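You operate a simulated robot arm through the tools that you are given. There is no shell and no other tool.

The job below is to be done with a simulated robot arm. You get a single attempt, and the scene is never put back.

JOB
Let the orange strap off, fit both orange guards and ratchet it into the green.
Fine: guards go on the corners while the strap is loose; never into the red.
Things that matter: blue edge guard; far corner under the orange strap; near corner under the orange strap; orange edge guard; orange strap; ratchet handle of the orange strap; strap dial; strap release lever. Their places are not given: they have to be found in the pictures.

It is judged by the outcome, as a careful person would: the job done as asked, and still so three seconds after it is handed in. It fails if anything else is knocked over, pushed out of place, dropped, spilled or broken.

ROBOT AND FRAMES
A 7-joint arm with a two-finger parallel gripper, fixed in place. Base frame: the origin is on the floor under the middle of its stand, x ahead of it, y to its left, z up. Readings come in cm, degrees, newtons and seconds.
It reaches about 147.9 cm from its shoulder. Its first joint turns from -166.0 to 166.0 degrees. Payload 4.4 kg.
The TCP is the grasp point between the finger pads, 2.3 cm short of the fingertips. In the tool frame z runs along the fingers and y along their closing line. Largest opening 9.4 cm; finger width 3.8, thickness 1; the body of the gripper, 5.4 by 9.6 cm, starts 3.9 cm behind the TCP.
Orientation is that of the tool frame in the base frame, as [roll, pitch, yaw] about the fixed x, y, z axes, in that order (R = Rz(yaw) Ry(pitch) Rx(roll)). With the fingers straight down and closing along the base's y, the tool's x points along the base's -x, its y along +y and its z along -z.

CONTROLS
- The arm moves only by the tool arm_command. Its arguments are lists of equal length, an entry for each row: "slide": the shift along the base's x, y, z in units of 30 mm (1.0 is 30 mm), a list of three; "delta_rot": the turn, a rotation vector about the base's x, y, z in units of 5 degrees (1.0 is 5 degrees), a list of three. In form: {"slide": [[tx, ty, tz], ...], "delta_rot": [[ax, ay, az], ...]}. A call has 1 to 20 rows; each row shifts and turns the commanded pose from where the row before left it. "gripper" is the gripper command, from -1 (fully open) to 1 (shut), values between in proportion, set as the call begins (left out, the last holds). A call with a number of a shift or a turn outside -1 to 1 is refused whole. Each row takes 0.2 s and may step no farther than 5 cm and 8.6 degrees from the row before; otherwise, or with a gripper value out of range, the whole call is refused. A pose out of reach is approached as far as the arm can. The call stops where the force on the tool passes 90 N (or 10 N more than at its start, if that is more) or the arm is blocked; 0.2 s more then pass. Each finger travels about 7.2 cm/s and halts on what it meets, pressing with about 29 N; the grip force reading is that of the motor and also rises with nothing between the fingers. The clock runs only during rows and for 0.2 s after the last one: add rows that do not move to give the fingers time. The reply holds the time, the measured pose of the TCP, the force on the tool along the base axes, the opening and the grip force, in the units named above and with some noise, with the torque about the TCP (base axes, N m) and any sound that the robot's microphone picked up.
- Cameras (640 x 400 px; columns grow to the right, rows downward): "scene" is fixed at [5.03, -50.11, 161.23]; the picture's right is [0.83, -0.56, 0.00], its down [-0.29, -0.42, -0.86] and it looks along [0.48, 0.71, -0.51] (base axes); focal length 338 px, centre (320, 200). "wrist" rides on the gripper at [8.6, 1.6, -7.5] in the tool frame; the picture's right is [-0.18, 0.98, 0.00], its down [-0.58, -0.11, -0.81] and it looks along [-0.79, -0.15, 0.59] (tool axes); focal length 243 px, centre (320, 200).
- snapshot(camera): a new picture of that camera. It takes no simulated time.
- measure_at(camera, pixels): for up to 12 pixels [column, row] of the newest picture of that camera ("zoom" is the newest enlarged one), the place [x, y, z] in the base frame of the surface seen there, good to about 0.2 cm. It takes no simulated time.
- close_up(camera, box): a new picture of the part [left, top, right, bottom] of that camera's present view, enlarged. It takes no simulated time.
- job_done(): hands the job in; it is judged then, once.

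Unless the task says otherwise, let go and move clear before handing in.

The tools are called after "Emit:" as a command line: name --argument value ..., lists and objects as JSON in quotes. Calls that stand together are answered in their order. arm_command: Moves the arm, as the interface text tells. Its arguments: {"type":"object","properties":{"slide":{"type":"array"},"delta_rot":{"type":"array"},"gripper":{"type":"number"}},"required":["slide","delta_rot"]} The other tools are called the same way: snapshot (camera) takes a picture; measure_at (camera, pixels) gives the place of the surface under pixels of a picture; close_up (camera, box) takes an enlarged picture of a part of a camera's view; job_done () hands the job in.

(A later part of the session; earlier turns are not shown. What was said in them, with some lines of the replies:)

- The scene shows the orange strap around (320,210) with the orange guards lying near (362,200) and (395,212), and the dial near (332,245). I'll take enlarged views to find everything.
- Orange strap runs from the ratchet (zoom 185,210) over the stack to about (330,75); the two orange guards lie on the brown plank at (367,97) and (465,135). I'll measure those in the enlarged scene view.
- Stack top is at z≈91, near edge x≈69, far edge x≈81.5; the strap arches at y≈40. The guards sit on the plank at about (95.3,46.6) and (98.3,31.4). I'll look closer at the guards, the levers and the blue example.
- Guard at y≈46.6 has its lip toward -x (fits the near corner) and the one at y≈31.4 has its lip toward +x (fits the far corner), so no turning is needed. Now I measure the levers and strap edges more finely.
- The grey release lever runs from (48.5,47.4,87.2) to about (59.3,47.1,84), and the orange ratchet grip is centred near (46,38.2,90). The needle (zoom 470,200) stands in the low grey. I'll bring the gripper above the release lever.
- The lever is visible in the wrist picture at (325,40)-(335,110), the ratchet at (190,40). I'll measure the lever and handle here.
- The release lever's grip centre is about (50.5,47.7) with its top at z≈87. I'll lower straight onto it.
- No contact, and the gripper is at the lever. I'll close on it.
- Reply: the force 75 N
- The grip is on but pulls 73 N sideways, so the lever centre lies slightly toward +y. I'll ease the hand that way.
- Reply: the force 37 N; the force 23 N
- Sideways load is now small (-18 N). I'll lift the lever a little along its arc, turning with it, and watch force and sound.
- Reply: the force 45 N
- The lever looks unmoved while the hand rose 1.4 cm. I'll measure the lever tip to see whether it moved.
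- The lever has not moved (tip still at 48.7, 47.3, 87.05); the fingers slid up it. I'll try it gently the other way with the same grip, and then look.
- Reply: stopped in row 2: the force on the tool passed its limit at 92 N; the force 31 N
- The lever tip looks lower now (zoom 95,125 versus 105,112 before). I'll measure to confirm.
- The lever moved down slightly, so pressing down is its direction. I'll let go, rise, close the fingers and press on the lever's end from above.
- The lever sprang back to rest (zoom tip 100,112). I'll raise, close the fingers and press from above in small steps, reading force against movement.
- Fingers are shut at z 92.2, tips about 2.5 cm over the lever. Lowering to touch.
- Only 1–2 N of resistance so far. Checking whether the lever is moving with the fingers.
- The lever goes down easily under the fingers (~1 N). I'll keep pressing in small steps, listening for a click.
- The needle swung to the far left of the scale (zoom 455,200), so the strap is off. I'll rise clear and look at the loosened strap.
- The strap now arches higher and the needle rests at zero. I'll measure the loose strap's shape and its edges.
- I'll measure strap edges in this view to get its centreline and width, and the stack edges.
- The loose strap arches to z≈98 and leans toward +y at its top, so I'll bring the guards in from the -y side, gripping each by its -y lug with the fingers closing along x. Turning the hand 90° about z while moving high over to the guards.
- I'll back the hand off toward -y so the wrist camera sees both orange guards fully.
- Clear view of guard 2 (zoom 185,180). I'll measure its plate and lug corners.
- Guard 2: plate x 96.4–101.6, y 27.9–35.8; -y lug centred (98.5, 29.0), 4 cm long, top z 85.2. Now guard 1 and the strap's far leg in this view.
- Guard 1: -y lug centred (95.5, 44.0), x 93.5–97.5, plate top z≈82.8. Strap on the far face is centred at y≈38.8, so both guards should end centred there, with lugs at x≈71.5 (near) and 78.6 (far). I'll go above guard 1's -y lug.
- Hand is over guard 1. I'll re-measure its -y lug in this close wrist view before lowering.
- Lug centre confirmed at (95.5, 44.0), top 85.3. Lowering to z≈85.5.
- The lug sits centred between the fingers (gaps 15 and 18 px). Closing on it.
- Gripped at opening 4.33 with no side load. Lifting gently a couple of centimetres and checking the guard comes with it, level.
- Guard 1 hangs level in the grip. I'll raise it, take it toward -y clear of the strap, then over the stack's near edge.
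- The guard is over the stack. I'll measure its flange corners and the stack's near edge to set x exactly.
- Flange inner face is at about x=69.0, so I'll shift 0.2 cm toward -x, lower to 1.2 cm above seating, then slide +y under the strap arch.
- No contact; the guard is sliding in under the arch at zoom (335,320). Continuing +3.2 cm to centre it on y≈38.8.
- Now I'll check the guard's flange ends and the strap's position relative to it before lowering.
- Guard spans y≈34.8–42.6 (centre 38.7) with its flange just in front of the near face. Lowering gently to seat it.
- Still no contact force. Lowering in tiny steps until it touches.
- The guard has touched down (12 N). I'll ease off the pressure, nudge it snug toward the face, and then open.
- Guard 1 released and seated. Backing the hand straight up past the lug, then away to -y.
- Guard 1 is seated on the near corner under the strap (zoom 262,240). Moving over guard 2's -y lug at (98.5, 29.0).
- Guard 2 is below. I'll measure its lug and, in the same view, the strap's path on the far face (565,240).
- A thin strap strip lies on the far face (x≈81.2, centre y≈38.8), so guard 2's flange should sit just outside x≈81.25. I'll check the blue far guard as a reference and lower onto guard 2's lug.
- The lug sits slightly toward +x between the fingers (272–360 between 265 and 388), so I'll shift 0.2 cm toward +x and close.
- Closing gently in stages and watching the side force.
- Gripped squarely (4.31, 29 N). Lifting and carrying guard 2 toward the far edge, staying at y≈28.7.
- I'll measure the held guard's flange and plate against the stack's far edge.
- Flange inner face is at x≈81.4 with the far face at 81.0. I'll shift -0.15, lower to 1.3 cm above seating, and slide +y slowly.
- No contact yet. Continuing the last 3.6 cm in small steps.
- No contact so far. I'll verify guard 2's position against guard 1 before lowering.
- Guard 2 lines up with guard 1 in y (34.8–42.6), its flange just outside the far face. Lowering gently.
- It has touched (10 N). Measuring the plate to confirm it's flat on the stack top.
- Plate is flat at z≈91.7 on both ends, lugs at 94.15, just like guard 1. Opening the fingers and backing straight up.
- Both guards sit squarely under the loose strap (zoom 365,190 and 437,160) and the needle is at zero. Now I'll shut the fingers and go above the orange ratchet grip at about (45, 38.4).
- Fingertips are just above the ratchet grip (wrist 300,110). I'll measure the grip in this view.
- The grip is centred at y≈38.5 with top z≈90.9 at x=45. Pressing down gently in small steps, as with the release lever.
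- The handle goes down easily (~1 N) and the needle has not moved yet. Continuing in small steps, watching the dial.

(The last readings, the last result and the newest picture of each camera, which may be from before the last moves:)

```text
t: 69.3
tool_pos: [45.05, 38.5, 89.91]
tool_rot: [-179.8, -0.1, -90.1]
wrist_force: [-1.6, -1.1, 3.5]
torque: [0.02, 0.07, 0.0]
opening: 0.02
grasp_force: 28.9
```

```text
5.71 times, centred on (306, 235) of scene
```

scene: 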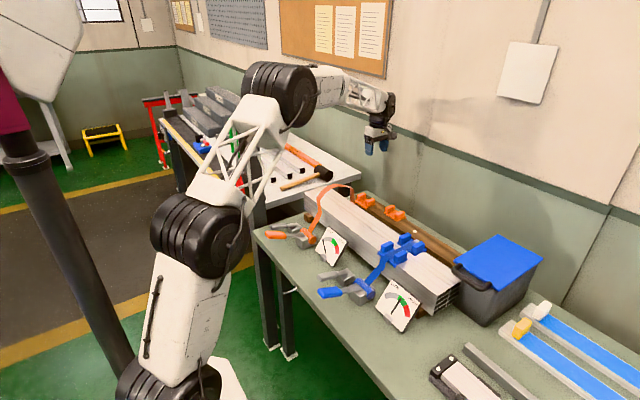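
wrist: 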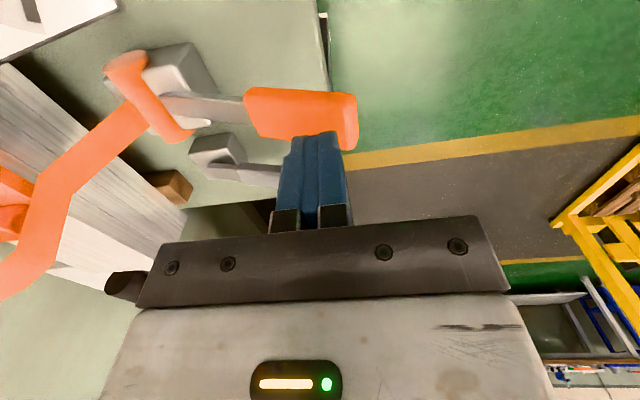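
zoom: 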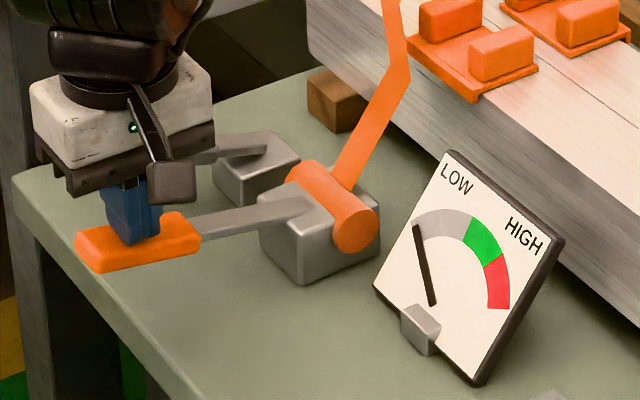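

Still zero on the dial. Continuing down the stroke.

Emit:
arm_command --slide '[[0, 0, -0.15], [0, 0, -0.15], [0, 0, -0.15], [0, 0, 0]]' --delta_rot '[[0, 0, 0], [0, 0, 0], [0, 0, 0], [0, 0, 0]]'

Emit:
close_up --camera "scene" --box '[250, 200, 362, 270]'

Emit:
arm_command --slide '[[0, 0, -0.15], [0, 0, -0.15], [0, 0, 0]]' --delta_rot '[[0, 0, 0], [0, 0, 0], [0, 0, 0]]'

Emit:
close_up --camera "scene" --box '[250, 200, 362, 270]'

```text
t: 70.3
tool_pos: [45.05, 38.56, 88.41]
tool_rot: [-179.8, -0.1, -90.1]
wrist_force: [-2.3, -3.2, 3.2]
torque: [-0.03, 0.09, 0.05]
opening: 0.01
grasp_force: 29.1
```

```text
5.71 times, centred on (306, 235) of scene
```

zoom: 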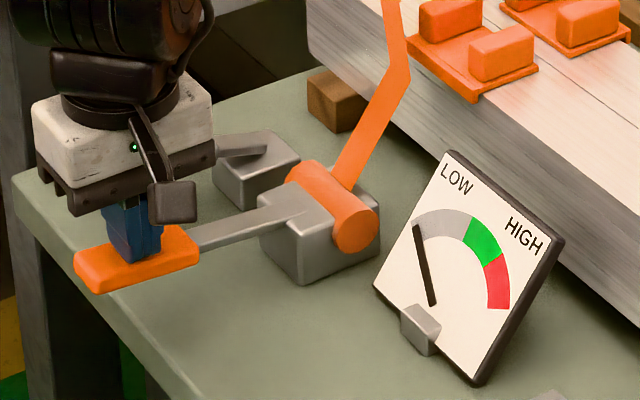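

```text
t: 71.1
tool_pos: [45.01, 38.57, 87.69]
tool_rot: [-179.9, -0.1, -90.0]
wrist_force: [-2.4, -0.9, 5.1]
torque: [0.03, 0.12, 0.01]
opening: 0.02
grasp_force: 29.1
```

```text
5.71 times, centred on (306, 235) of scene
```

zoom: 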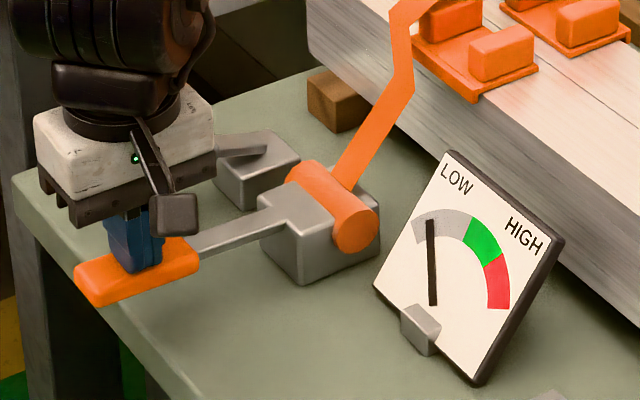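

A click's worth of tension: the needle rose to the first low position (zoom 431,222), with green starting near (470,225). I'll lift to let the handle come back up for the next stroke.

Emit:
arm_command --slide '[[0, 0, 0.4], [0, 0, 0.5], [0, 0, 0.6], [0, 0, 0.6], [0, 0, 0.3], [0, 0, 0]]' --delta_rot '[[0, 0, 0], [0, 0, 0], [0, 0, 0], [0, 0, 0], [0, 0, 0], [0, 0, 0]]'

Emit:
close_up --camera "scene" --box '[250, 180, 394, 270]'

```text
t: 72.5
tool_pos: [45.01, 38.57, 94.71]
tool_rot: [-179.8, 0.0, -90.1]
wrist_force: [0.9, 0.2, 0.3]
torque: [0.0, 0.06, -0.02]
opening: 0.0
grasp_force: 28.9
```

```text
4.44 times, centred on (322, 225) of scene
```

zoom: 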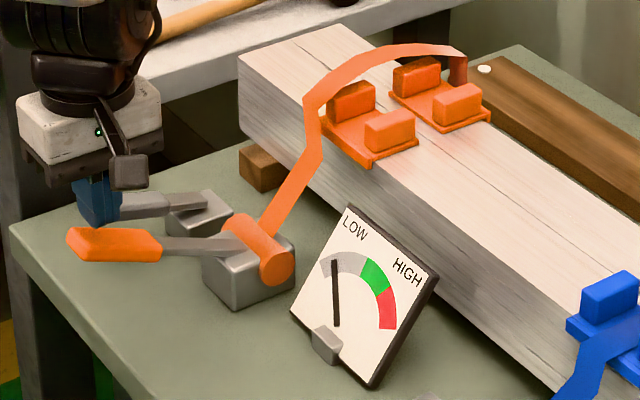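

The handle sprang back up and the strap tightened a bit. Second stroke, down to the same depth (z≈87.7).

Emit:
arm_command --slide '[[0, 0, -0.4], [0, 0, -0.3], [0, 0, -0.3], [0, 0, -0.3], [0, 0, -0.3], [0, 0, -0.25], [0, 0, -0.2], [0, 0, -0.15], [0, 0, -0.13], [0, 0, 0]]' --delta_rot '[[0, 0, 0], [0, 0, 0], [0, 0, 0], [0, 0, 0], [0, 0, 0], [0, 0, 0], [0, 0, 0], [0, 0, 0], [0, 0, 0], [0, 0, 0]]'

Emit:
close_up --camera "scene" --box '[250, 200, 362, 270]'

```text
t: 74.7
tool_pos: [45.08, 38.51, 87.77]
tool_rot: [-179.8, -0.1, -90.0]
wrist_force: [-3.1, -0.6, 4.3]
torque: [-0.03, 0.1, 0.01]
opening: 0.0
grasp_force: 28.8
```

```text
5.71 times, centred on (306, 235) of scene
```

zoom: 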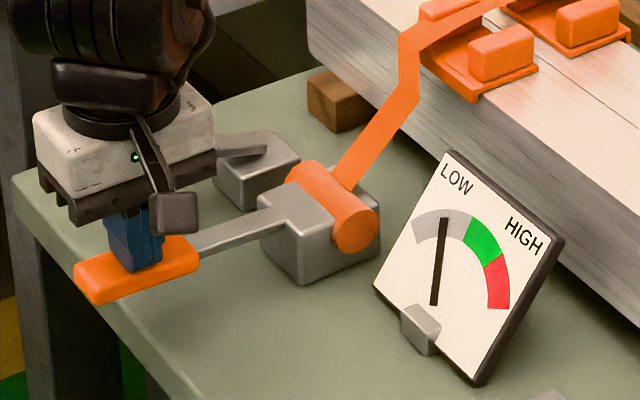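

Second click registered (needle tip at zoom 444,220), still in the grey. Lifting for the third stroke.

Emit:
arm_command --slide '[[0, 0, 0.4], [0, 0, 0.5], [0, 0, 0.6], [0, 0, 0.6], [0, 0, 0.25], [0, 0, 0], [0, 0, 0]]' --delta_rot '[[0, 0, 0], [0, 0, 0], [0, 0, 0], [0, 0, 0], [0, 0, 0], [0, 0, 0], [0, 0, 0]]'

Emit:
close_up --camera "scene" --box '[250, 180, 394, 270]'

```text
t: 76.3
tool_pos: [45.02, 38.61, 94.92]
tool_rot: [-179.8, -0.1, -90.1]
wrist_force: [-0.1, 0.5, 0.1]
torque: [-0.01, 0.01, 0.02]
opening: 0.0
grasp_force: 28.8
```

```text
4.44 times, centred on (322, 225) of scene
```

zoom: 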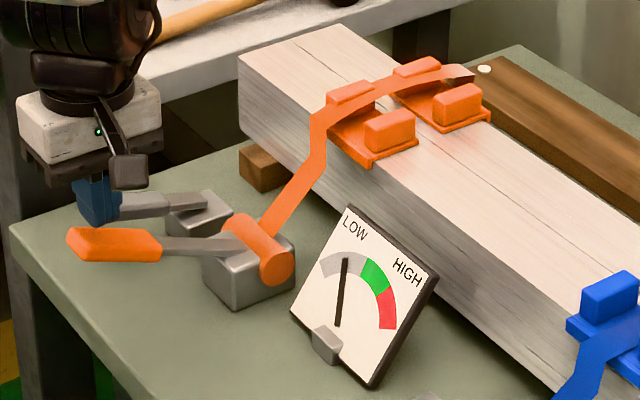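

The strap is settling between the lugs and the guards haven't moved. Third stroke.

Emit:
arm_command --slide '[[0, 0, -0.4], [0, 0, -0.3], [0, 0, -0.3], [0, 0, -0.3], [0, 0, -0.3], [0, 0, -0.3], [0, 0, -0.2], [0, 0, -0.15], [0, 0, -0.13], [0, 0, 0]]' --delta_rot '[[0, 0, 0], [0, 0, 0], [0, 0, 0], [0, 0, 0], [0, 0, 0], [0, 0, 0], [0, 0, 0], [0, 0, 0], [0, 0, 0], [0, 0, 0]]'

Emit:
close_up --camera "scene" --box '[250, 200, 362, 270]'

```text
t: 78.5
tool_pos: [45.14, 38.63, 87.76]
tool_rot: [-179.8, -0.1, -90.1]
wrist_force: [-3.1, -1.4, 4.1]
torque: [0.01, 0.09, 0.05]
opening: 0.0
grasp_force: 29.0
```

```text
5.71 times, centred on (306, 235) of scene
```

zoom: 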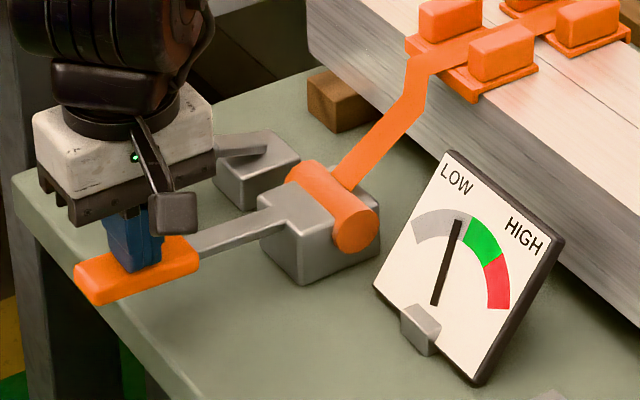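

Third click: needle at (459,222), just short of the green. Lifting and making a fourth stroke should bring it into the green.

Emit:
arm_command --slide '[[0, 0, 0.4], [0, 0, 0.5], [0, 0, 0.6], [0, 0, 0.6], [0, 0, 0.28], [0, 0, 0], [0, 0, 0]]' --delta_rot '[[0, 0, 0], [0, 0, 0], [0, 0, 0], [0, 0, 0], [0, 0, 0], [0, 0, 0], [0, 0, 0]]'

Emit:
close_up --camera "scene" --box '[305, 220, 353, 250]'

Emit:
close_up --camera "scene" --box '[250, 180, 394, 270]'

```text
t: 80.1
tool_pos: [45.16, 38.42, 94.93]
tool_rot: [-179.7, 0.0, -90.1]
wrist_force: [0.1, -0.6, 0.2]
torque: [0.02, 0.0, -0.01]
opening: 0.0
grasp_force: 29.3
```

```text
13.33 times, centred on (329, 235) of scene
```

zoom: 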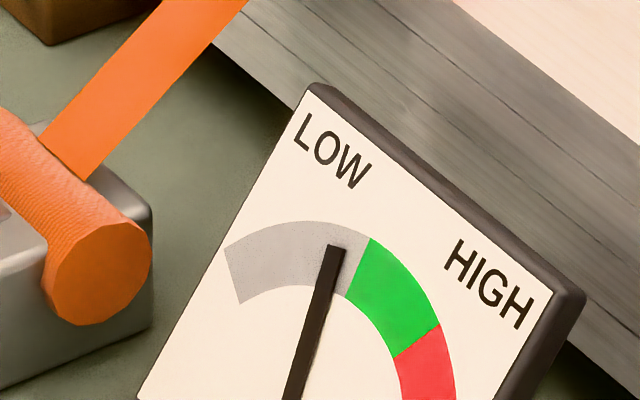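

```text
4.44 times, centred on (322, 225) of scene
```

zoom: 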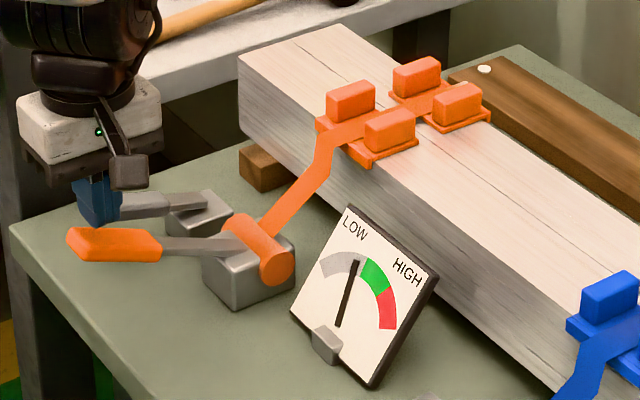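

The needle is still just in the grey (zoom 335,250) and the strap lies taut between the lugs. Fourth stroke, same depth.

Emit:
arm_command --slide '[[0, 0, -0.4], [0, 0, -0.3], [0, 0, -0.3], [0, 0, -0.3], [0, 0, -0.3], [0, 0, -0.3], [0, 0, -0.2], [0, 0, -0.15], [0, 0, -0.13], [0, 0, 0]]' --delta_rot '[[0, 0, 0], [0, 0, 0], [0, 0, 0], [0, 0, 0], [0, 0, 0], [0, 0, 0], [0, 0, 0], [0, 0, 0], [0, 0, 0], [0, 0, 0]]'

Emit:
close_up --camera "scene" --box '[305, 220, 353, 250]'

```text
t: 82.3
tool_pos: [44.97, 38.47, 87.72]
tool_rot: [-179.9, -0.1, -90.1]
wrist_force: [-4.0, -0.9, 4.7]
torque: [0.01, 0.1, 0.04]
opening: 0.0
grasp_force: 29.2
```

```text
13.33 times, centred on (329, 235) of scene
```

zoom: 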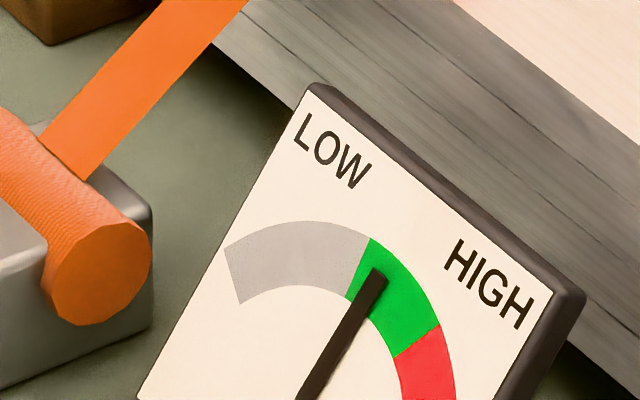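

The needle is now clearly inside the green (zoom 378,275). I'll lift off, letting the handle rise, and retreat clear, then check that it holds.

Emit:
arm_command --slide '[[0, 0, 0.4], [0, 0, 0.5], [0, 0, 0.6], [0, 0, 0.6], [0, 0, 0.7], [0, 0, 0.9], [-0.1, 0, 0.9], [-0.1, 0, 0.9], [-0.1, 0, 0.9], [0, 0, 0], [0, 0, 0]]' --delta_rot '[[0, 0, 0], [0, 0, 0], [0, 0, 0], [0, 0, 0], [0, 0, 0], [0, 0, 0], [0, 0, 0], [0, 0, 0], [0, 0, 0], [0, 0, 0], [0, 0, 0]]'

Emit:
arm_command --slide '[[0, 0, 0], [0, 0, 0], [0, 0, 0], [0, 0, 0], [0, 0, 0], [0, 0, 0], [0, 0, 0], [0, 0, 0], [0, 0, 0], [0, 0, 0], [0, 0, 0], [0, 0, 0], [0, 0, 0], [0, 0, 0], [0, 0, 0], [0, 0, 0]]' --delta_rot '[[0, 0, 0], [0, 0, 0], [0, 0, 0], [0, 0, 0], [0, 0, 0], [0, 0, 0], [0, 0, 0], [0, 0, 0], [0, 0, 0], [0, 0, 0], [0, 0, 0], [0, 0, 0], [0, 0, 0], [0, 0, 0], [0, 0, 0], [0, 0, 0]]'

Emit:
close_up --camera "scene" --box '[305, 220, 353, 250]'

Emit:
close_up --camera "scene" --box '[250, 170, 410, 270]'

Emit:
snapshot --camera "scene"

```text
t: 84.7
tool_pos: [44.1, 38.58, 106.97]
tool_rot: [-179.6, -0.2, -90.1]
wrist_force: [0.3, -0.5, 0.0]
torque: [0.01, 0.02, -0.01]
opening: 0.0
grasp_force: 28.8
```

```text
t: 88.1
tool_pos: [44.29, 38.6, 106.96]
tool_rot: [-179.8, -0.1, -90.1]
wrist_force: [-0.3, -0.1, -0.1]
torque: [0.02, -0.02, 0.0]
opening: 0.01
grasp_force: 29.1
```

```text
13.33 times, centred on (329, 235) of scene
```

zoom: 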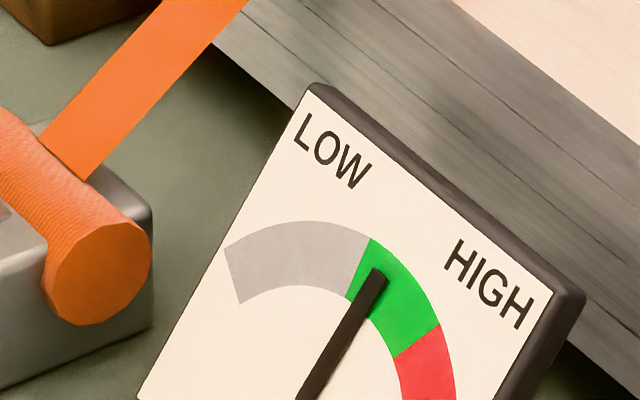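

```text
4.00 times, centred on (330, 220) of scene
```

zoom: 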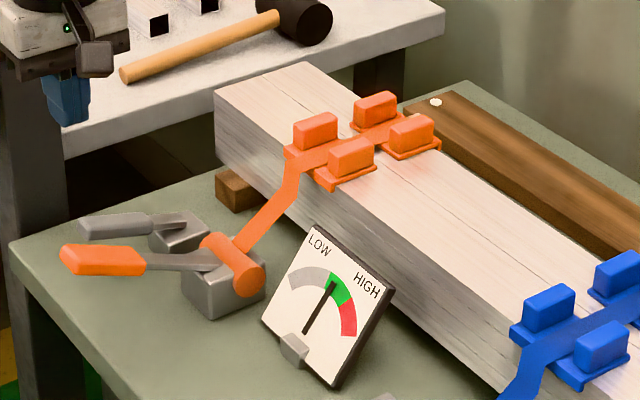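

```text
taken
```

scene: 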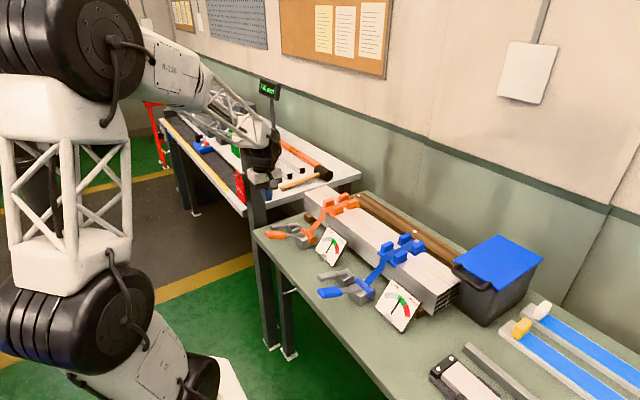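

After more than three seconds the needle still stands in the green (zoom 375,275). The strap is taut between the lugs of both orange guards, which sit squarely on the near and far corners. The hand is clear at z≈107 and nothing else has moved, so I'm handing in.

Emit:
job_done

```text
The job is handed in.
```

The job is handed in: the orange strap was let off, both orange guards are on, and the strap is ratcheted back up into the green.

- **Strap off:** pressing the grey release lever down dropped the needle to zero and loosened the strap. I first tried lifting the lever, which did nothing. One early push down stopped at the 90 N force limit with no visible harm.
- **Guards:** both went on while the strap was loose, one on the near corner and one on the far corner. They sit flat on the stack, in line with each other, with the strap running between their lugs.
- **Ratchet:** four strokes brought the needle into the lower part of the green. It never reached the red.
- **Check before handing in:** after more than three seconds with the hand clear, the needle was still in the green. Nothing else on the bench looked moved.
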